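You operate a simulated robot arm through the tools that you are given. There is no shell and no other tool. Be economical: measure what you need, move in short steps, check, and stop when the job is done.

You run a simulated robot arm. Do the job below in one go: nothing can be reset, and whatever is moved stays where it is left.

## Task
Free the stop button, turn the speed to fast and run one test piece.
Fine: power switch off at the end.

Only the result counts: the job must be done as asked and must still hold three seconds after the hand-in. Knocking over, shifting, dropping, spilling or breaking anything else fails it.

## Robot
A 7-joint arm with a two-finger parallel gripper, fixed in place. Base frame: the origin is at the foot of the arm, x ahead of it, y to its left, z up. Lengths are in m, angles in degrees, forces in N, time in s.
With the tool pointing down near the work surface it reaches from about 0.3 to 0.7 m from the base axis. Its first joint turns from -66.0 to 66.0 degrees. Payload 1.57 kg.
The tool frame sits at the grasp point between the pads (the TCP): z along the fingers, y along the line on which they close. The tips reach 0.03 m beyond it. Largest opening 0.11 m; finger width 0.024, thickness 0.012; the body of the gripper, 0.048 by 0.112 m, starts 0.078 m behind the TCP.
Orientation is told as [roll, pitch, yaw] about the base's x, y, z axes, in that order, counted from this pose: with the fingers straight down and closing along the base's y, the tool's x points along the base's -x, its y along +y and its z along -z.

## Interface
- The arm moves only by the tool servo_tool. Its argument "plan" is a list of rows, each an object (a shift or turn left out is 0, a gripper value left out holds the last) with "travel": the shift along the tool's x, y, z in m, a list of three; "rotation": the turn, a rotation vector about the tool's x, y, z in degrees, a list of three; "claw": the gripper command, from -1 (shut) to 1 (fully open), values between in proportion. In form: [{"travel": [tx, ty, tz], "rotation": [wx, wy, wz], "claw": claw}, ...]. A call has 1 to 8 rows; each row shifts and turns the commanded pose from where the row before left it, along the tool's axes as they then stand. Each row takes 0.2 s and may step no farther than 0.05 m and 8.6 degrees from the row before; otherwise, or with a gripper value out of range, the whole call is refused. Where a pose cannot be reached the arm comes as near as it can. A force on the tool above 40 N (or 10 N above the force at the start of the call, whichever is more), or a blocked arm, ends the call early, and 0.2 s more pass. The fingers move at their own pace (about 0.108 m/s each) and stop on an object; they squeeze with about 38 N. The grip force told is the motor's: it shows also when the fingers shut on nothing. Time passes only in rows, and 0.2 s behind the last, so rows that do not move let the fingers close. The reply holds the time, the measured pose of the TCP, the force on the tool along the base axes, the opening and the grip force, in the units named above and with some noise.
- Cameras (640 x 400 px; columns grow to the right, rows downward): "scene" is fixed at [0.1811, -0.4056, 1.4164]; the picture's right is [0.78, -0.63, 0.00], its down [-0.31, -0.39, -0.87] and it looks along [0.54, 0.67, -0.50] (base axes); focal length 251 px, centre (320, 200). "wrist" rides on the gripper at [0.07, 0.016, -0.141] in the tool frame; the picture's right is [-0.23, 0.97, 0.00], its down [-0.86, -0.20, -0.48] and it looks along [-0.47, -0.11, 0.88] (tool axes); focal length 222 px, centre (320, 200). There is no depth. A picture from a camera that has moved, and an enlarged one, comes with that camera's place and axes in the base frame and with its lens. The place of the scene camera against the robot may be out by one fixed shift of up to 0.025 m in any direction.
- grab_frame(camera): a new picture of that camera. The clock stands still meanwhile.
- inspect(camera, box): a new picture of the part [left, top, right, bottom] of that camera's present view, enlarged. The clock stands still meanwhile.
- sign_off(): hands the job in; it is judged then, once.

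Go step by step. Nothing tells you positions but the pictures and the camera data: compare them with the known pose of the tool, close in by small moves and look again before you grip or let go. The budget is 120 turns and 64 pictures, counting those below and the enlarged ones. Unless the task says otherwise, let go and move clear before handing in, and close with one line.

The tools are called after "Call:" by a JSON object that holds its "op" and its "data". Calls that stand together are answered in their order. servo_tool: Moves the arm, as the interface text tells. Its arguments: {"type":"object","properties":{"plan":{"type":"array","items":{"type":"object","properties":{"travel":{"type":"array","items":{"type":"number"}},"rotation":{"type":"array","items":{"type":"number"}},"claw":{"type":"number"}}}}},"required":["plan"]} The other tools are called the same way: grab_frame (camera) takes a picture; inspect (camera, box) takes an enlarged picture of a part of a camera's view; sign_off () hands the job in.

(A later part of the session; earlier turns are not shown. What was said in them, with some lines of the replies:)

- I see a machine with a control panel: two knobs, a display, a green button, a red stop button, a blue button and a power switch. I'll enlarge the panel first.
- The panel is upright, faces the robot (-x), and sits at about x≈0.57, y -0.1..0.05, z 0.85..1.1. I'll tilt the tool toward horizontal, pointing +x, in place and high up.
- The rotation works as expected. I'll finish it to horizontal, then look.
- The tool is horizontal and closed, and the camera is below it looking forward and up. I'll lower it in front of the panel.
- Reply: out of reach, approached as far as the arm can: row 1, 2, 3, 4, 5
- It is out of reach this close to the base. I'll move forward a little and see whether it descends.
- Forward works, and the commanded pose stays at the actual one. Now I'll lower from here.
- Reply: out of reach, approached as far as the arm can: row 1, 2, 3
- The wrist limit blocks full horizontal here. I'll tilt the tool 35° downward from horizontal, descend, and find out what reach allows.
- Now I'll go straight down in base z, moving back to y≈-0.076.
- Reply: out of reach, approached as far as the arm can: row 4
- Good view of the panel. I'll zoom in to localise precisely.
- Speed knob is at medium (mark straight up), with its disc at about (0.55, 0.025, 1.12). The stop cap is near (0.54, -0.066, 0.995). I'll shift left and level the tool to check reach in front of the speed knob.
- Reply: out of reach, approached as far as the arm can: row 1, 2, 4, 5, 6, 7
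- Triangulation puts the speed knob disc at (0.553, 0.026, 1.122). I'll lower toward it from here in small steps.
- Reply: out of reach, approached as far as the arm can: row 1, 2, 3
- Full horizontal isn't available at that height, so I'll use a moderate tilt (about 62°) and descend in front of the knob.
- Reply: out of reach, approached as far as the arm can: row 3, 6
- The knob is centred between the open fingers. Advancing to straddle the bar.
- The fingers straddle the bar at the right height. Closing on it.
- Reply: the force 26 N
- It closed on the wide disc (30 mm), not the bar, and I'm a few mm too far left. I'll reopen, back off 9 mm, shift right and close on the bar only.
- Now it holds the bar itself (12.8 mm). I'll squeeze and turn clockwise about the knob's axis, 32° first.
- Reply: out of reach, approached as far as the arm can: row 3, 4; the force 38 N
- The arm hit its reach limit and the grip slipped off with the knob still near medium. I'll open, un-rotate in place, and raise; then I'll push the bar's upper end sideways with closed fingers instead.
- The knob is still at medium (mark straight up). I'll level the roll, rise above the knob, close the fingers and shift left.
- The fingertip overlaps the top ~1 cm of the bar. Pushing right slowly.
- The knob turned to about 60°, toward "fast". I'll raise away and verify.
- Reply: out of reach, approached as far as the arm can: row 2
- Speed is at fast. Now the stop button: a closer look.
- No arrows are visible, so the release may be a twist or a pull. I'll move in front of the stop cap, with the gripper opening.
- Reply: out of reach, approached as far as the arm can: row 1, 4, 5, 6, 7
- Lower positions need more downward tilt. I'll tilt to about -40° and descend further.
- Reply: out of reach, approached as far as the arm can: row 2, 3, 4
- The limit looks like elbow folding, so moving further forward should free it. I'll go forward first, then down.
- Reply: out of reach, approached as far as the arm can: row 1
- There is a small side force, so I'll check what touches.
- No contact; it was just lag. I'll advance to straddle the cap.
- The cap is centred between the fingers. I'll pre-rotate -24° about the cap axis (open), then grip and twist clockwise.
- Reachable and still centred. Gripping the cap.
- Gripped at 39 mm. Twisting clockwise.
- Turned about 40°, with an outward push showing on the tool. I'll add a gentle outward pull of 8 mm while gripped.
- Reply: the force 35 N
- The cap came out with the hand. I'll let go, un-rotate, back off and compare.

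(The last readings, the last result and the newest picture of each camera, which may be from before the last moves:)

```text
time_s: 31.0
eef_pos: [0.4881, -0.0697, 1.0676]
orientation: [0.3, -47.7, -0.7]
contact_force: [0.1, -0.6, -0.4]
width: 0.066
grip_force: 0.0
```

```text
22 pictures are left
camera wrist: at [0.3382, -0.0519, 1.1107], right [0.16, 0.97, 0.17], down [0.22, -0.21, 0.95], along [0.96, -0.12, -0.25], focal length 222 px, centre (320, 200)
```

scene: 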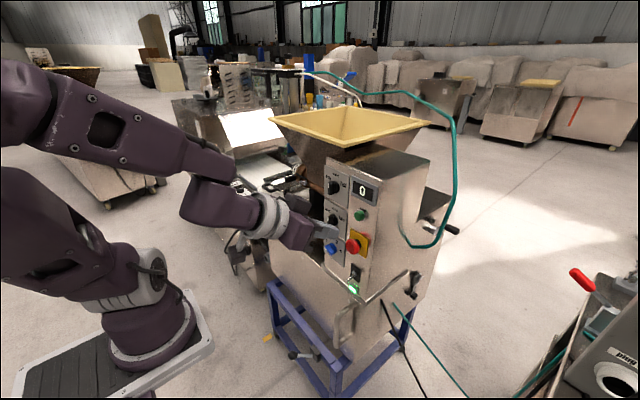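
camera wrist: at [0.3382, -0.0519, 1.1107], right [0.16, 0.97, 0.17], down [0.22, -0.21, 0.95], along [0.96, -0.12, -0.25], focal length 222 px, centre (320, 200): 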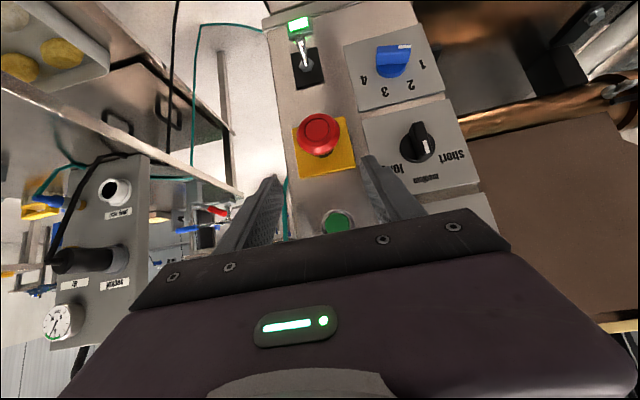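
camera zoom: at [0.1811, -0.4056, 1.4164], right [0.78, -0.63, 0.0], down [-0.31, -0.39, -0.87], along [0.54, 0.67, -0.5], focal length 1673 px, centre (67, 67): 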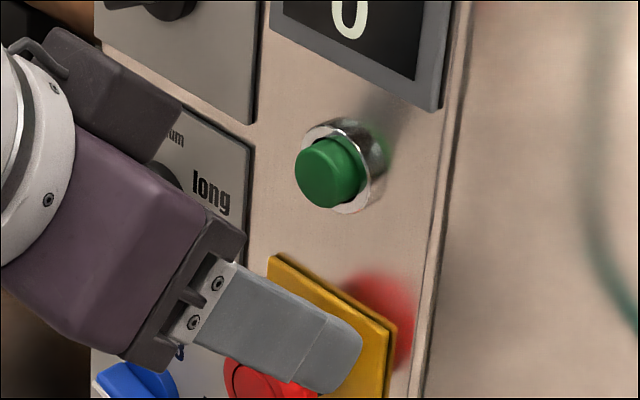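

The stop cap sits further out and stays there. Green button is near (0.545, -0.065, 1.083). I'll close the fingers and line up in front of it.

Call:
{"op": "servo_tool", "data": {"plan": [{"claw": -1}, {"claw": -1, "travel": [-0.0196, 0.0047, -0.0178]}, {"claw": -1}, {"travel": [-0.0067, 0, 0.0074]}]}}

Call:
{"op": "inspect", "data": {"camera": "wrist", "box": [240, 90, 400, 190]}}

Call:
{"op": "inspect", "data": {"camera": "scene", "box": [310, 190, 406, 250]}}

```text
time_s: 32.0
eef_pos: [0.4986, -0.0644, 1.0951]
orientation: [0.3, -47.7, -0.7]
contact_force: [-0.4, 0.4, 0.2]
width: 0.0
grip_force: 21.5
```

```text
4.00 times, centred on (320, 140) of wrist
camera zoom: at [0.3493, -0.0471, 1.1384], right [0.16, 0.97, 0.17], down [0.22, -0.2, 0.95], along [0.96, -0.11, -0.25], focal length 888 px, centre (320, 440)
```

zoom: 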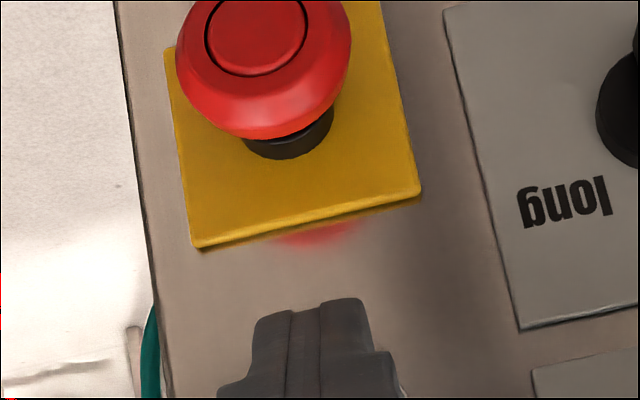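

```text
6.67 times, centred on (358, 220) of scene
camera zoom: at [0.1811, -0.4056, 1.4164], right [0.78, -0.63, 0.0], down [-0.31, -0.39, -0.87], along [0.54, 0.67, -0.5], focal length 1673 px, centre (67, 67)
```

zoom: 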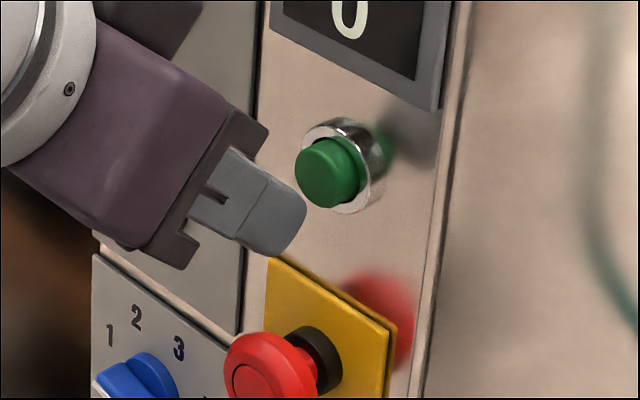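

The stop cap now clearly stands free. Advancing in small steps to press green.

Call:
{"op": "servo_tool", "data": {"plan": [{"travel": [-0.0056, 0, 0.0017]}, {"travel": [-0.0034, 0, 0.0037]}, {"travel": [-0.0034, 0, 0.0037]}, {"travel": [-0.002, 0, 0.0022]}]}}

Call:
{"op": "inspect", "data": {"camera": "scene", "box": [310, 170, 406, 230]}}

```text
time_s: 33.0
eef_pos: [0.5161, -0.0652, 1.0983]
orientation: [0.4, -47.7, -0.8]
contact_force: [-33.9, -2.3, 14.5]
width: 0.0
grip_force: 20.6
```

```text
6.67 times, centred on (358, 200) of scene
camera zoom: at [0.1798, -0.4056, 1.4165], right [0.78, -0.63, 0.0], down [-0.31, -0.39, -0.87], along [0.54, 0.67, -0.5], focal length 1673 px, centre (67, 200)
```

zoom: 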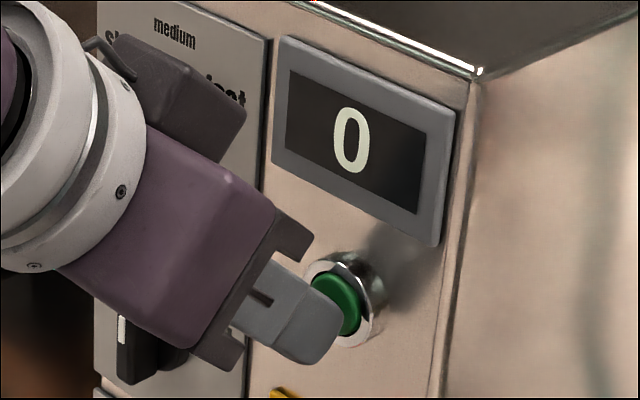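

It was pressed with 34 N and the button is visibly in. I'll back off and watch the counter.

Call:
{"op": "servo_tool", "data": {"plan": [{"travel": [0.0067, 0, -0.0074]}, {"travel": [0.0067, 0, -0.0074]}, {}, {}, {}]}}

Call:
{"op": "grab_frame", "data": {"camera": "scene"}}

```text
time_s: 34.2
eef_pos: [0.4988, -0.0638, 1.0978]
orientation: [0.3, -47.9, -0.6]
contact_force: [0.0, 0.4, -0.5]
width: 0.0
grip_force: 21.1
```

```text
18 pictures are left
```

scene: 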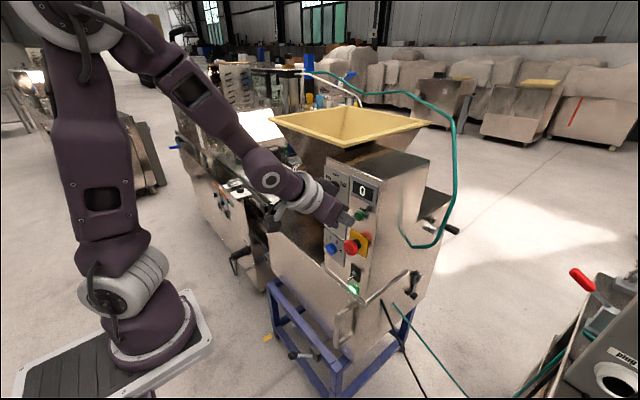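

Call:
{"op": "servo_tool", "data": {"plan": [{}, {}, {}, {}, {}, {}, {}, {}]}}

Call:
{"op": "inspect", "data": {"camera": "scene", "box": [310, 160, 406, 220]}}

```text
time_s: 36.0
eef_pos: [0.4986, -0.0656, 1.0977]
orientation: [0.4, -47.8, -0.7]
contact_force: [-0.2, 0.6, -0.4]
width: 0.0
grip_force: 21.1
```

```text
6.67 times, centred on (358, 190) of scene
camera zoom: at [0.1811, -0.4056, 1.4164], right [0.78, -0.63, 0.0], down [-0.31, -0.39, -0.87], along [0.54, 0.67, -0.5], focal length 1673 px, centre (67, 267)
```

zoom: 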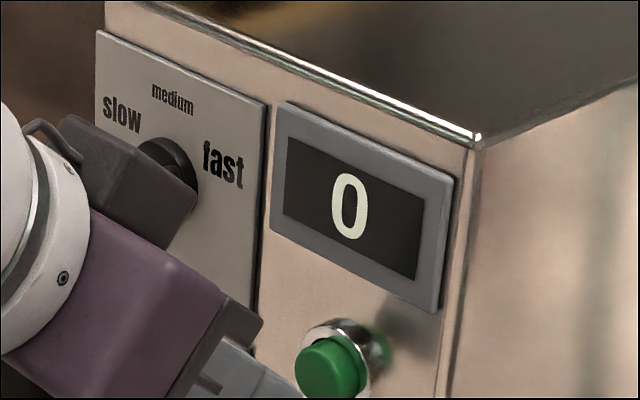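

The counter is still 0, so the press was likely too shallow. Pressing deeper.

Call:
{"op": "servo_tool", "data": {"plan": [{"travel": [-0.0067, 0, 0.0074]}, {"travel": [-0.0047, 0, 0.0052]}, {"travel": [-0.002, 0, 0.0022]}, {"travel": [-0.002, 0, 0.0022]}]}}

Call:
{"op": "inspect", "data": {"camera": "scene", "box": [310, 170, 406, 230]}}

```text
time_s: 36.9
eef_pos: [0.5158, -0.0649, 1.0965]
orientation: [0.3, -47.4, -0.8]
contact_force: [-23.6, 1.0, 11.1]
width: 0.0
grip_force: 21.5
stopped in row 4: the force on the tool passed its limit (the readings are from after the stop); the commanded pose is now the measured one
```

```text
6.67 times, centred on (358, 200) of scene
camera zoom: at [0.1802, -0.4055, 1.4165], right [0.78, -0.63, 0.0], down [-0.31, -0.39, -0.87], along [0.54, 0.67, -0.5], focal length 1673 px, centre (67, 200)
```

zoom: 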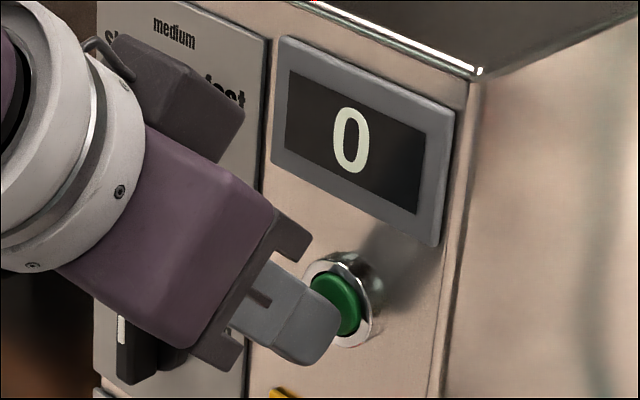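

Button bottoms out. I'll release, wait, and check the counter, stop cap and power lamp.

Call:
{"op": "servo_tool", "data": {"plan": [{"travel": [0.0067, 0, -0.0074]}, {"travel": [0.0067, 0, -0.0074]}, {"travel": [0.0067, 0, -0.0074]}, {"travel": [-0.025, 0, -0.02]}, {}, {}, {}, {}]}}

Call:
{"op": "inspect", "data": {"camera": "scene", "box": [310, 170, 438, 300]}}

Call:
{"op": "inspect", "data": {"camera": "wrist", "box": [240, 0, 480, 150]}}

```text
time_s: 38.7
eef_pos: [0.4915, -0.0655, 1.1294]
orientation: [0.4, -47.5, -0.8]
contact_force: [0.8, 0.3, 0.0]
width: 0.0
grip_force: 21.3
```

```text
3.08 times, centred on (374, 235) of scene
camera zoom: at [0.1811, -0.4056, 1.4164], right [0.78, -0.63, 0.0], down [-0.31, -0.39, -0.87], along [0.54, 0.67, -0.5], focal length 772 px, centre (154, 92)
```

zoom: 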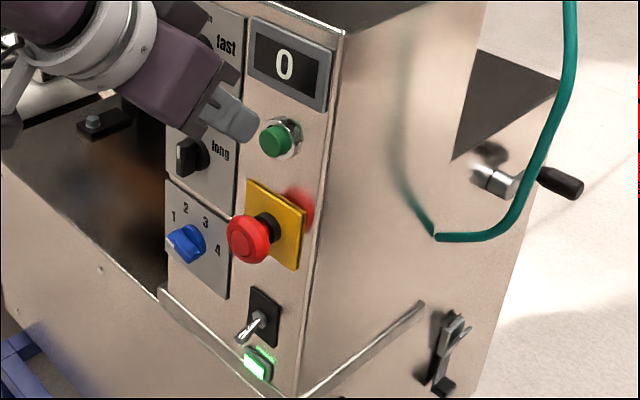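

```text
2.67 times, centred on (360, 75) of wrist
camera zoom: at [0.3412, -0.0471, 1.1748], right [0.16, 0.97, 0.17], down [0.22, -0.21, 0.95], along [0.96, -0.12, -0.25], focal length 592 px, centre (213, 533)
```

zoom: 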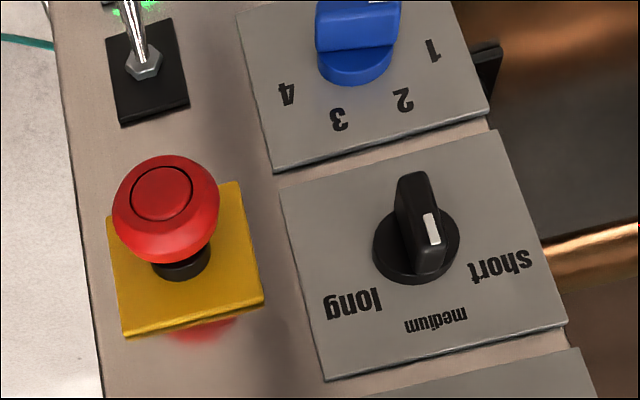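

Stop is out and the lamp is lit. I'll press again harder, building force over successive calls.

Call:
{"op": "servo_tool", "data": {"plan": [{"travel": [0.0243, 0, 0.0222]}, {"travel": [-0.0074, 0, 0.0081]}, {"travel": [-0.0074, 0, 0.0081]}, {"travel": [-0.001, 0, 0.001]}]}}

Call:
{"op": "servo_tool", "data": {"plan": [{"travel": [-0.001, 0, 0.0011]}, {"travel": [-0.001, 0, 0.0011]}]}}

Call:
{"op": "servo_tool", "data": {"plan": [{"travel": [-0.001, 0, 0.0011]}, {"travel": [-0.001, 0, 0.0011]}, {}]}}

Call:
{"op": "inspect", "data": {"camera": "scene", "box": [334, 170, 382, 230]}}

```text
time_s: 39.7
eef_pos: [0.5126, -0.0658, 1.0947]
orientation: [0.3, -47.5, -0.7]
contact_force: [-2.9, -0.6, -2.8]
width: 0.0
grip_force: 20.8
```

```text
time_s: 40.3
eef_pos: [0.5154, -0.0651, 1.0966]
orientation: [0.3, -47.6, -0.7]
contact_force: [-7.1, -1.9, 0.1]
width: 0.0003
grip_force: 21.1
```

```text
time_s: 40.9
eef_pos: [0.5164, -0.0656, 1.0943]
orientation: [0.4, -47.1, -0.8]
contact_force: [-17.6, 0.5, 5.4]
width: 0.0
grip_force: 20.9
stopped in row 2: the force on the tool passed its limit (the readings are from after the stop); the commanded pose is now the measured one
```

```text
6.67 times, centred on (358, 200) of scene
camera zoom: at [0.1805, -0.4055, 1.4165], right [0.78, -0.63, 0.0], down [-0.31, -0.39, -0.87], along [0.54, 0.67, -0.5], focal length 1673 px, centre (67, 200)
```

zoom: 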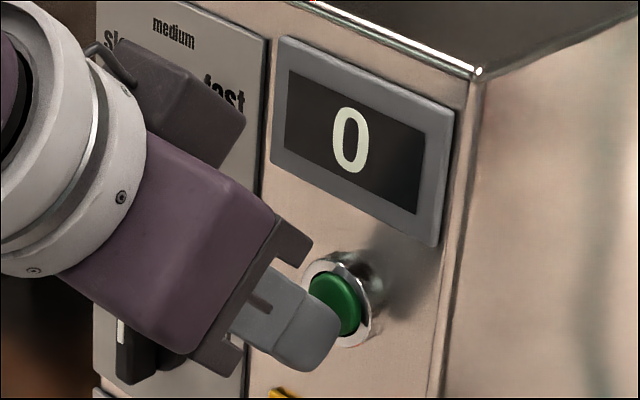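

The button bottoms hard at 3–4 mm travel but there's no run. I'll back off and inspect the power switch and stop closely.

Call:
{"op": "servo_tool", "data": {"plan": [{"travel": [0.0067, 0, -0.0074]}, {"travel": [0.0067, 0, -0.0074]}, {"travel": [-0.025, 0, -0.02]}]}}

Call:
{"op": "inspect", "data": {"camera": "scene", "box": [330, 228, 394, 300]}}

```text
time_s: 41.7
eef_pos: [0.4999, -0.0668, 1.1286]
orientation: [0.4, -47.3, -0.8]
contact_force: [-0.1, 0.5, 0.4]
width: 0.0002
grip_force: 20.5
```

```text
5.56 times, centred on (362, 264) of scene
camera zoom: at [0.1811, -0.4055, 1.4164], right [0.78, -0.63, 0.0], down [-0.31, -0.39, -0.87], along [0.54, 0.67, -0.5], focal length 1394 px, centre (87, -156)
```

zoom: 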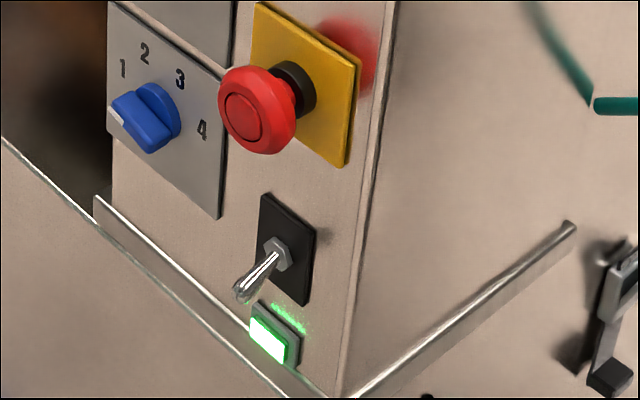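

The stop cap may not be fully out: the end of my pull met resistance. I'll re-grip it, twist, and pull a bit further.

Call:
{"op": "servo_tool", "data": {"plan": [{"travel": [0.0108, 0, -0.0118], "claw": 0.2}, {"travel": [0.03, 0, 0.0275]}, {"travel": [0.03, 0, 0.0275]}, {"travel": [0.03, 0, 0.0275]}, {}, {"travel": [-0.0092, 0, 0.01]}, {"travel": [-0.0092, 0, 0.01]}, {}]}}

Call:
{"op": "inspect", "data": {"camera": "wrist", "box": [200, 100, 440, 250]}}

```text
time_s: 43.5
eef_pos: [0.5106, -0.066, 1.0057]
orientation: [0.4, -47.2, -0.8]
contact_force: [0.8, -0.3, 0.1]
width: 0.0663
grip_force: 0.0
```

```text
2.67 times, centred on (320, 175) of wrist
camera zoom: at [0.3599, -0.0477, 1.0501], right [0.16, 0.97, 0.17], down [0.23, -0.21, 0.95], along [0.96, -0.12, -0.25], focal length 592 px, centre (320, 267)
```

zoom: 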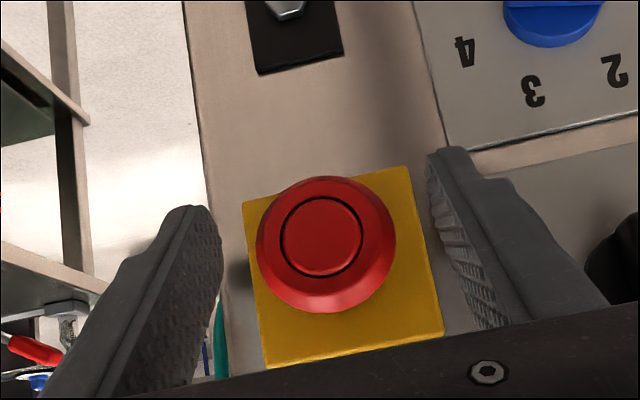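

Call:
{"op": "servo_tool", "data": {"plan": [{"claw": -0.4}, {"claw": -0.4}, {"claw": -0.8}, {"travel": [0.0014, 0, -0.0015]}, {"travel": [0.0014, 0, -0.0015]}, {"travel": [0.0014, 0, -0.0015]}]}}

```text
time_s: 44.6
eef_pos: [0.5085, -0.0663, 1.0058]
orientation: [0.4, -47.5, -0.7]
contact_force: [21.8, -0.8, -21.5]
width: 0.0421
grip_force: 45.3
stopped in row 5: the force on the tool passed its limit (the readings are from after the stop); the commanded pose is now the measured one
```

The cap is at its hard end stop, so it's fully out. The wide closed fingertips may instead be catching the start button's bezel. I'll press with a single 12 mm finger, using the right one with the gripper wide open.

Call:
{"op": "servo_tool", "data": {"plan": [{"claw": 0.2}, {"claw": 0.2}, {"travel": [0.0203, 0, -0.022]}, {"travel": [-0.022, 0.0207, -0.0203]}, {"travel": [-0.022, 0.0207, -0.0203]}, {"travel": [-0.022, 0.0207, -0.0203], "claw": 1}, {}, {}]}}

Call:
{"op": "grab_frame", "data": {"camera": "wrist"}}

```text
time_s: 46.4
eef_pos: [0.4797, -0.0042, 1.0949]
orientation: [0.4, -47.6, -0.7]
contact_force: [-0.7, 0.5, 0.1]
width: 0.11
grip_force: 0.1
```

```text
10 pictures are left
camera wrist: at [0.3292, 0.0147, 1.1391], right [0.16, 0.97, 0.17], down [0.22, -0.21, 0.95], along [0.96, -0.12, -0.25], focal length 222 px, centre (320, 200)
```

wrist: 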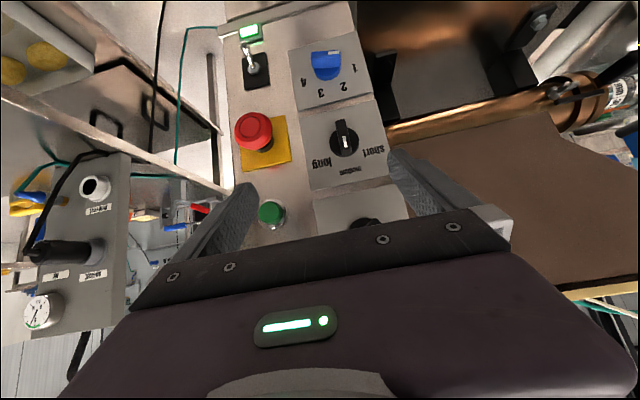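

The right finger lines up with the green button (y≈-0.066, z≈1.084). Pressing with it.

Call:
{"op": "servo_tool", "data": {"plan": [{"travel": [-0.0074, 0, 0.0081]}, {"travel": [-0.0074, 0, 0.0081]}, {"travel": [-0.0074, 0, 0.0081]}, {"travel": [-0.002, 0, 0.0022]}, {"travel": [-0.002, 0, 0.0022]}, {"travel": [-0.002, 0, 0.0022]}]}}

Call:
{"op": "inspect", "data": {"camera": "scene", "box": [326, 170, 390, 230]}}

```text
time_s: 47.9
eef_pos: [0.5179, -0.0047, 1.0944]
orientation: [0.6, -47.2, -1.2]
contact_force: [-21.0, 1.7, 6.3]
width: 0.1089
grip_force: 0.0
stopped in row 6: the force on the tool passed its limit (the readings are from after the stop); the commanded pose is now the measured one
```

```text
6.67 times, centred on (358, 200) of scene
camera zoom: at [0.1804, -0.4055, 1.4165], right [0.78, -0.63, 0.0], down [-0.31, -0.39, -0.87], along [0.54, 0.67, -0.5], focal length 1673 px, centre (67, 200)
```

zoom: 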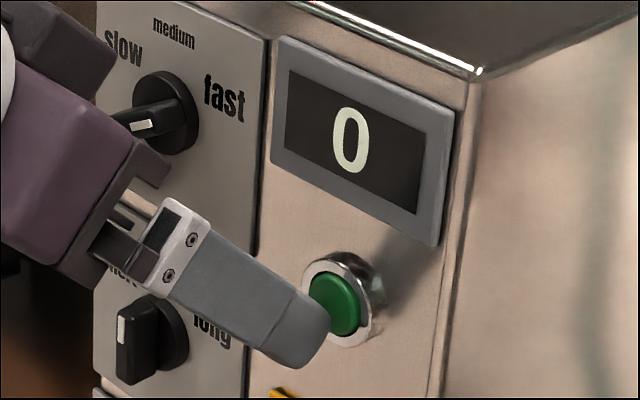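

The button truly bottoms out, yet there's still no count. The interlock may need the power cycled after the stop, so I'll go to the power toggle (about (0.54, -0.066, 0.88)) with the fingers straddling past the stop cap.

Call:
{"op": "servo_tool", "data": {"plan": [{"travel": [0.0203, 0, -0.022], "claw": 0.3}, {"travel": [0, -0.031, 0], "claw": 0.3}, {"travel": [0, -0.031, 0]}, {}, {"travel": [0.0294, 0, 0.0271]}, {"travel": [0.0294, 0, 0.0271]}, {"travel": [0.0294, 0, 0.0271]}]}}

Call:
{"op": "grab_frame", "data": {"camera": "wrist"}}

Call:
{"op": "inspect", "data": {"camera": "scene", "box": [310, 160, 406, 300]}}

```text
time_s: 49.5
eef_pos: [0.49, -0.0656, 0.9745]
orientation: [0.3, -47.5, -1.1]
contact_force: [0.1, -0.4, -0.4]
width: 0.0714
grip_force: 0.0
```

```text
8 pictures are left
camera wrist: at [0.339, -0.0465, 1.0185], right [0.17, 0.97, 0.17], down [0.22, -0.21, 0.95], along [0.96, -0.12, -0.25], focal length 222 px, centre (320, 200)
```

wrist: 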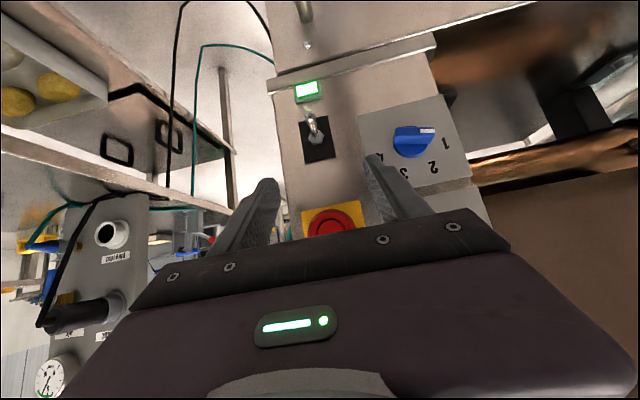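

```text
2.86 times, centred on (358, 230) of scene
camera zoom: at [0.1811, -0.4055, 1.4164], right [0.78, -0.63, 0.0], down [-0.31, -0.39, -0.87], along [0.54, 0.67, -0.5], focal length 717 px, centre (211, 114)
```

zoom: 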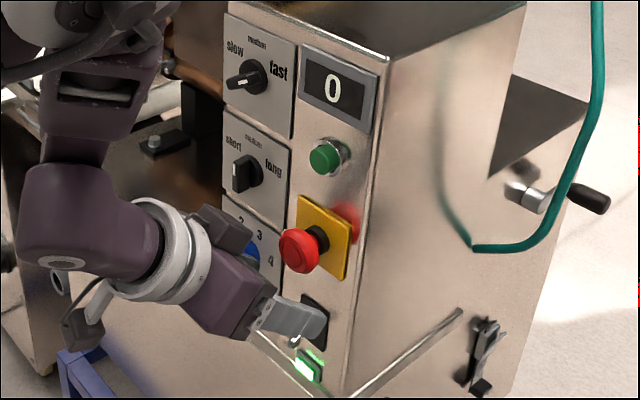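

Stop freed, counter still 0. The toggle lever tip is near (0.533, -0.064, 0.884), angled down. I'll lower and straddle it.

Call:
{"op": "servo_tool", "data": {"plan": [{"travel": [0.0274, 0, 0.0253]}, {"travel": [0.0274, 0, 0.0253], "claw": -0.3}, {}, {"travel": [-0.0102, 0.0008, 0.011]}, {"travel": [-0.0102, 0.0008, 0.011]}, {}]}}

Call:
{"op": "inspect", "data": {"camera": "wrist", "box": [240, 110, 400, 210]}}

```text
time_s: 50.9
eef_pos: [0.5189, -0.065, 0.8992]
orientation: [0.5, -47.4, -1.1]
contact_force: [-1.3, 0.0, -0.6]
width: 0.0383
grip_force: 0.1
```

```text
4.00 times, centred on (320, 160) of wrist
camera zoom: at [0.3684, -0.0464, 0.9445], right [0.17, 0.97, 0.17], down [0.23, -0.21, 0.95], along [0.96, -0.12, -0.25], focal length 888 px, centre (320, 360)
```

zoom: 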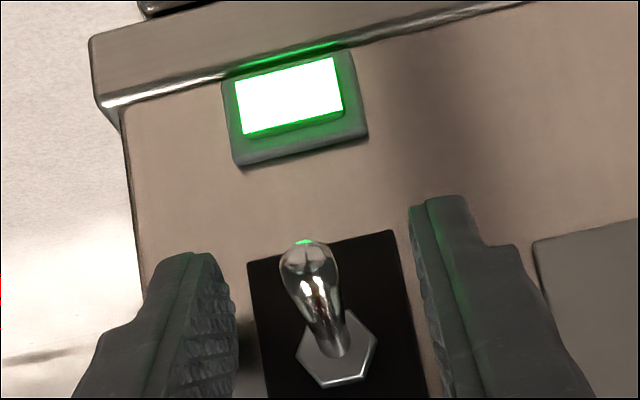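

The lever sits between the fingers. I'll grip it and swing it up.

Call:
{"op": "servo_tool", "data": {"plan": [{"claw": -1}, {"claw": -1}, {"travel": [-0.0034, 0, -0.0052]}, {"travel": [-0.0044, 0, -0.0041]}, {"travel": [-0.0044, 0, -0.0041]}, {"travel": [-0.0048, 0, -0.0035]}, {"travel": [-0.0048, 0, -0.0035]}, {}]}}

Call:
{"op": "inspect", "data": {"camera": "wrist", "box": [240, 80, 400, 200]}}

```text
time_s: 52.7
eef_pos: [0.5184, -0.0634, 0.9286]
orientation: [0.6, -47.4, -1.0]
contact_force: [0.2, -0.5, -0.3]
width: 0.0
grip_force: 20.6
```

```text
3.33 times, centred on (320, 140) of wrist
camera zoom: at [0.368, -0.0451, 0.9739], right [0.16, 0.97, 0.17], down [0.22, -0.21, 0.95], along [0.96, -0.12, -0.25], focal length 740 px, centre (320, 400)
```

zoom: 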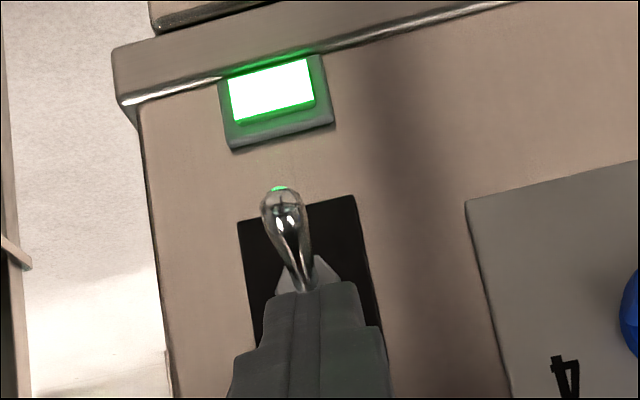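

It slipped off; the lever is still down. I'll go back, get below the lever with closed fingers, and push it up.

Call:
{"op": "servo_tool", "data": {"plan": [{"travel": [0.0237, 0, -0.0257]}, {"travel": [0.021, 0, 0.0193]}, {"travel": [0.021, 0, 0.0193]}, {}, {"travel": [-0.0108, 0, 0.0118]}, {"travel": [-0.0108, 0, 0.0118]}, {}]}}

Call:
{"op": "inspect", "data": {"camera": "wrist", "box": [240, 110, 400, 210]}}

```text
time_s: 54.3
eef_pos: [0.5143, -0.0641, 0.8724]
orientation: [0.6, -47.0, -1.1]
contact_force: [-7.5, 1.2, -4.4]
width: 0.0
grip_force: 21.6
out of reach, approached as far as the arm can: row 1
```

```text
4.00 times, centred on (320, 160) of wrist
camera zoom: at [0.364, -0.0448, 0.9177], right [0.17, 0.97, 0.17], down [0.23, -0.21, 0.95], along [0.96, -0.12, -0.26], focal length 888 px, centre (320, 360)
```

zoom: 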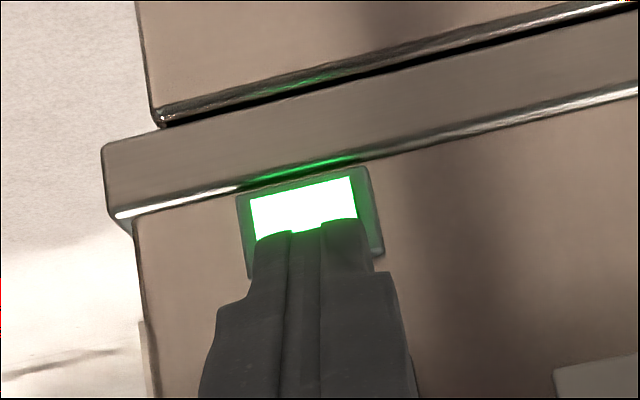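

The finger is under the lever with light contact. Raising.

Call:
{"op": "servo_tool", "data": {"plan": [{"travel": [-0.0055, 0, -0.0051]}, {"travel": [-0.0055, 0, -0.0051]}, {"travel": [-0.0055, 0, -0.0051]}, {"travel": [-0.0055, 0, -0.0051]}, {"travel": [-0.0055, 0, -0.0051]}, {"travel": [-0.0055, 0, -0.0051]}]}}

Call:
{"op": "inspect", "data": {"camera": "scene", "box": [310, 170, 406, 300]}}

```text
time_s: 55.3
eef_pos: [0.5087, -0.0634, 0.896]
orientation: [0.9, -46.2, -1.6]
contact_force: [-3.6, -0.3, -2.4]
width: 0.0001
grip_force: 21.4
stopped in row 5: the force on the tool passed its limit (the readings are from after the stop); the commanded pose is now the measured one
```

```text
3.08 times, centred on (358, 235) of scene
camera zoom: at [0.1811, -0.4055, 1.4164], right [0.78, -0.63, 0.0], down [-0.31, -0.39, -0.87], along [0.54, 0.67, -0.5], focal length 772 px, centre (203, 92)
```

zoom: 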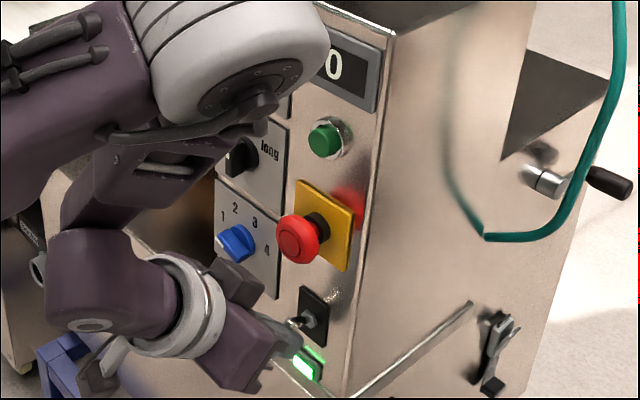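

The lever is partly raised. Continuing up a bit more, then backing away slightly before looking.

Call:
{"op": "servo_tool", "data": {"plan": [{"travel": [-0.0055, 0, -0.0031]}, {"travel": [-0.0055, 0, -0.0031]}, {"travel": [-0.0055, 0, -0.0031]}, {"travel": [-0.0055, 0, -0.0041]}]}}

```text
time_s: 55.8
eef_pos: [0.5054, -0.0635, 0.8991]
orientation: [1.1, -45.1, -1.7]
contact_force: [-3.6, 1.1, -1.5]
width: 0.0
grip_force: 21.4
stopped in row 2: the force on the tool passed its limit (the readings are from after the stop); the commanded pose is now the measured one
```

It's jamming end-on against the slanted finger. I'll drop down, tilt the finger more horizontal, and retry deeper under the lever.

Call:
{"op": "servo_tool", "data": {"plan": [{"travel": [0.0141, 0, 0.0071]}, {"travel": [0.0142, 0, 0.0071]}, {"rotation": [0, -8, 0]}, {"rotation": [0, -8, 0]}, {"travel": [-0.003, 0, 0.0086]}, {"travel": [-0.0031, 0, 0.0087]}, {}]}}

```text
time_s: 57.1
eef_pos: [0.5189, -0.0732, 0.8795]
orientation: [2.0, -60.5, -2.4]
contact_force: [-21.1, -1.4, 9.7]
width: 0.0002
grip_force: 21.5
out of reach, approached as far as the arm can: row 3, 4
stopped in row 6: the force on the tool passed its limit (the readings are from after the stop); the commanded pose is now the measured one
```

The finger is now deep under the lever near its base. I'll ease back 4 mm and raise.

Call:
{"op": "servo_tool", "data": {"plan": [{"travel": [0.002, 0.004, -0.0035]}, {"travel": [-0.0044, 0.003, -0.0024]}, {"travel": [-0.0044, 0, -0.0024]}, {"travel": [-0.0044, 0, -0.0024]}, {"travel": [-0.0044, 0, -0.0024]}, {"travel": [-0.0044, 0, -0.0024]}]}}

```text
time_s: 58.2
eef_pos: [0.5124, -0.0677, 0.8917]
orientation: [2.0, -59.6, -2.5]
contact_force: [-1.3, -1.1, -3.6]
width: 0.0
grip_force: 21.6
stopped in row 5: the force on the tool passed its limit (the readings are from after the stop); the commanded pose is now the measured one
```

I need more leverage nearer the lever tip: back out ~6 mm and raise again.

Call:
{"op": "servo_tool", "data": {"plan": [{"travel": [0.0085, 0.002, -0.0025]}, {}, {"travel": [-0.0044, 0, -0.0024]}, {"travel": [-0.0044, 0, -0.0024]}, {"travel": [-0.0044, 0, -0.0024]}, {"travel": [-0.0044, 0, -0.0024]}, {"travel": [-0.0044, 0, -0.0024]}, {"travel": [-0.0044, 0, -0.0024]}]}}

```text
time_s: 59.5
eef_pos: [0.5081, -0.0651, 0.8955]
orientation: [2.1, -58.4, -2.5]
contact_force: [-2.2, 0.0, -4.0]
width: 0.0
grip_force: 21.5
out of reach, approached as far as the arm can: row 4
stopped in row 6: the force on the tool passed its limit (the readings are from after the stop); the commanded pose is now the measured one
```

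It stops at the same height each time, possibly because the lever is already at its upper limit. I'll back off and look.

Call:
{"op": "servo_tool", "data": {"plan": [{"travel": [0.0105, 0, -0.017]}, {"travel": [0.0105, 0, -0.017]}, {}]}}

Call:
{"op": "inspect", "data": {"camera": "scene", "box": [330, 170, 390, 300]}}

```text
time_s: 60.3
eef_pos: [0.5033, -0.0714, 0.8858]
orientation: [2.1, -58.5, -2.6]
contact_force: [0.2, 0.6, -0.2]
width: 0.0
grip_force: 21.6
out of reach, approached as far as the arm can: row 1, 2
```

```text
3.08 times, centred on (360, 235) of scene
camera zoom: at [0.1811, -0.4056, 1.4164], right [0.78, -0.63, 0.0], down [-0.31, -0.39, -0.87], along [0.54, 0.67, -0.5], focal length 772 px, centre (197, 92)
```

zoom: 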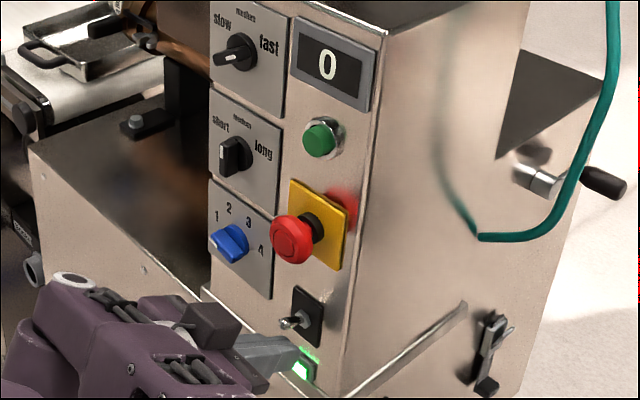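

The lever is now up and stays there (it was down before), so power was most likely off earlier. Next I'll tilt down, back out, rise past the stop cap and press green again.

Call:
{"op": "servo_tool", "data": {"plan": [{"rotation": [0, 7, 0]}, {"rotation": [0, 6.5, 0]}, {"travel": [0.0124, 0, -0.0124]}, {"travel": [0.0124, 0.006, -0.0124]}, {}]}}

```text
time_s: 61.5
eef_pos: [0.4771, -0.0671, 0.8864]
orientation: [1.6, -45.0, -1.8]
contact_force: [-0.9, -0.7, 0.4]
width: 0.0001
grip_force: 21.3
out of reach, approached as far as the arm can: row 4
```

Call:
{"op": "servo_tool", "data": {"plan": [{"claw": 0.3}, {"claw": 0.3}, {"travel": [-0.0283, 0, -0.0283]}, {"travel": [-0.0283, 0, -0.0283]}, {"travel": [-0.0283, 0, -0.0283]}, {"travel": [-0.0283, 0, -0.0283]}, {"travel": [-0.0283, 0, -0.0283]}, {}]}}

```text
time_s: 63.3
eef_pos: [0.4739, -0.072, 1.0858]
orientation: [1.5, -45.0, -1.7]
contact_force: [-0.3, 0.0, 0.2]
width: 0.0714
grip_force: 0.1
```

Lined up with green; closing fingers and pressing.

Call:
{"op": "servo_tool", "data": {"plan": [{"claw": -1, "travel": [-0.0078, 0.0065, -0.0078]}, {"claw": -1}, {"claw": -1}, {"travel": [-0.0085, 0, 0.0085]}, {"travel": [-0.0085, 0, 0.0085]}, {"travel": [-0.0085, 0, 0.0085]}]}}

Call:
{"op": "servo_tool", "data": {"plan": [{"travel": [-0.0021, 0, 0.0021]}, {"travel": [-0.0021, 0, 0.0021]}, {"travel": [-0.0014, 0, 0.0014]}]}}

```text
time_s: 64.7
eef_pos: [0.5105, -0.0657, 1.0978]
orientation: [1.5, -45.0, -1.8]
contact_force: [-2.1, 0.8, 0.0]
width: 0.0
grip_force: 21.0
```

```text
time_s: 65.7
eef_pos: [0.5158, -0.0656, 1.0956]
orientation: [1.5, -44.9, -2.0]
contact_force: [-16.6, -0.3, 3.4]
width: 0.0002
grip_force: 21.5
stopped in row 3: the force on the tool passed its limit (the readings are from after the stop); the commanded pose is now the measured one
```

Pressed to the bottom. I'll back off, wait and check the counter and switch.

Call:
{"op": "servo_tool", "data": {"plan": [{"travel": [0.0085, 0, -0.0085]}, {"travel": [0.0085, 0, -0.0085]}, {"travel": [0.0085, 0, -0.0085], "claw": 0.3}, {}, {}, {}, {}, {}]}}

Call:
{"op": "inspect", "data": {"camera": "scene", "box": [330, 170, 390, 300]}}

```text
time_s: 67.5
eef_pos: [0.4829, -0.0661, 1.097]
orientation: [1.6, -44.9, -1.9]
contact_force: [-0.4, 0.1, 0.3]
width: 0.0713
grip_force: 0.0
```

```text
3.08 times, centred on (360, 235) of scene
camera zoom: at [0.1811, -0.4056, 1.4164], right [0.78, -0.63, 0.0], down [-0.31, -0.39, -0.87], along [0.54, 0.67, -0.5], focal length 772 px, centre (197, 92)
```

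zoom: 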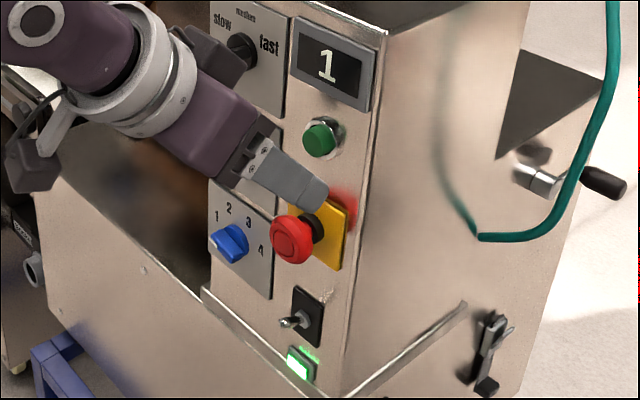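

Counter shows 1, so the run worked. Now I'll flip the switch back down: descend straddling the stop cap, then close above the lever.

Call:
{"op": "servo_tool", "data": {"plan": [{"travel": [0.026, 0.0005, 0.026]}, {"travel": [0.026, 0.0005, 0.026]}, {"travel": [0.026, 0, 0.026]}, {"travel": [0.026, 0, 0.026]}, {}]}}

Call:
{"op": "servo_tool", "data": {"plan": [{"claw": -1}, {"claw": -1}, {"travel": [-0.0085, 0, 0.0085]}, {"travel": [-0.0085, 0, 0.0085]}, {}]}}

```text
time_s: 68.7
eef_pos: [0.4815, -0.0628, 0.951]
orientation: [1.5, -44.9, -1.8]
contact_force: [-0.2, 0.6, -0.2]
width: 0.0716
grip_force: 0.0
```

```text
time_s: 69.9
eef_pos: [0.5049, -0.0627, 0.95]
orientation: [1.7, -44.9, -1.9]
contact_force: [-0.2, 0.3, -0.7]
width: 0.0001
grip_force: 21.8
```

Call:
{"op": "servo_tool", "data": {"plan": [{"rotation": [0, -5, 0]}, {"rotation": [0, -5, 0]}, {"travel": [-0.0037, 0, 0.0053]}, {"travel": [-0.0037, 0, 0.0053]}, {}]}}

```text
time_s: 71.1
eef_pos: [0.5183, -0.0617, 0.9506]
orientation: [1.9, -55.0, -2.4]
contact_force: [-0.5, 0.5, 0.4]
width: 0.0
grip_force: 21.4
out of reach, approached as far as the arm can: row 2
```

In position above the lever. Pushing down.

Call:
{"op": "servo_tool", "data": {"plan": [{"travel": [0.0049, 0, 0.0034]}, {"travel": [0.0049, 0, 0.0034]}, {"travel": [0.0049, 0, 0.0034]}, {"travel": [0.0049, 0, 0.0034]}, {"travel": [0.0049, 0, 0.0034]}, {"travel": [0.0049, 0, 0.0034]}, {"travel": [0.0049, 0, 0.0034]}]}}

```text
time_s: 72.4
eef_pos: [0.5177, -0.0608, 0.9212]
orientation: [1.7, -55.4, -2.2]
contact_force: [-19.5, -0.2, 21.4]
width: 0.0
grip_force: 21.3
stopped in row 6: the force on the tool passed its limit (the readings are from after the stop); the commanded pose is now the measured one
```

Blocked partway; I'll ease back 4 mm for leverage and push further down.

Call:
{"op": "servo_tool", "data": {"plan": [{"travel": [0.0007, 0, -0.0056]}, {"travel": [0.0033, 0, 0.0023]}, {"travel": [0.0033, 0, 0.0023]}, {"travel": [0.0033, 0, 0.0023]}, {"travel": [0.0033, 0, 0.0023]}, {"travel": [0.0033, 0, 0.0023]}]}}

```text
time_s: 73.2
eef_pos: [0.515, -0.0613, 0.9194]
orientation: [1.7, -55.8, -2.0]
contact_force: [-17.1, 0.3, 16.9]
width: 0.0
grip_force: 21.4
stopped in row 3: the force on the tool passed its limit (the readings are from after the stop); the commanded pose is now the measured one
```

The reaction direction (outward and up) suggests the lever is already down. I'll lift, retract, then look.

Call:
{"op": "servo_tool", "data": {"plan": [{"travel": [-0.0123, 0, -0.0086]}, {"rotation": [0, 5, 0]}, {"rotation": [0, 6, 0]}, {"travel": [0.0085, 0, -0.0085]}, {"travel": [0.0085, 0, -0.0085]}, {"travel": [0.0042, 0, -0.0042], "claw": 0.3}, {"claw": 0.3}]}}

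Call:
{"op": "inspect", "data": {"camera": "wrist", "box": [220, 60, 420, 185]}}

```text
time_s: 74.8
eef_pos: [0.4857, -0.0604, 0.9349]
orientation: [1.4, -44.8, -1.6]
contact_force: [0.3, 0.3, 0.3]
width: 0.0718
grip_force: 0.1
```

```text
3.20 times, centred on (320, 122) of wrist
camera zoom: at [0.3365, -0.042, 0.9859], right [0.17, 0.97, 0.18], down [0.27, -0.22, 0.94], along [0.95, -0.12, -0.3], focal length 711 px, centre (320, 448)
```

zoom: 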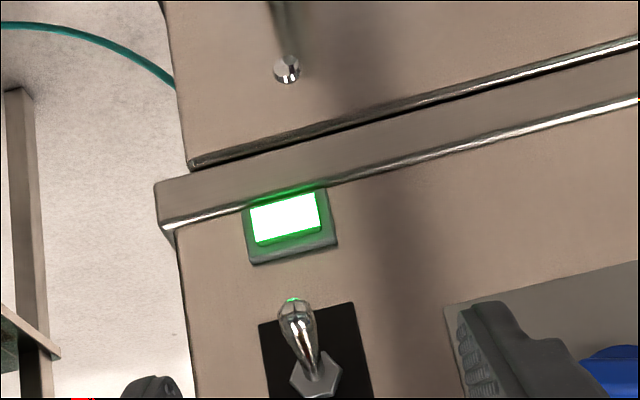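

The lever is back down (off; start did nothing in that position). I'll withdraw upward, straddling the stop cap, and do a last check.

Call:
{"op": "servo_tool", "data": {"plan": [{"travel": [-0.0283, -0.005, -0.0283]}, {"travel": [-0.0283, 0, -0.0283]}, {"travel": [-0.0283, 0, -0.0283]}, {"travel": [-0.0283, 0, -0.0283]}, {"travel": [-0.0212, 0, -0.0212]}, {"travel": [0, 0, -0.03]}, {"travel": [0, 0, -0.03]}, {"travel": [0, 0.03, -0.03]}]}}

Call:
{"op": "inspect", "data": {"camera": "scene", "box": [320, 165, 395, 300]}}

```text
time_s: 76.6
eef_pos: [0.4335, -0.0428, 1.1776]
orientation: [1.4, -44.9, -1.7]
contact_force: [0.1, 0.2, -0.2]
width: 0.0715
grip_force: 0.0
out of reach, approached as far as the arm can: row 5, 6
```

```text
refused: no pictures are left
```

The arm is clear of the machine and no pictures are left. The last views showed speed at fast, the stop cap out, the counter at 1 and the switch down, so I'm handing in.

Call:
{"op": "sign_off", "data": {}}

```text
The job is handed in.
```

The stop button is freed, the speed knob is on fast, one test piece ran (counter shows 1), and the power switch is down. I take down as off because start did nothing there and worked with the switch up, though the green lamp stayed lit in both positions.
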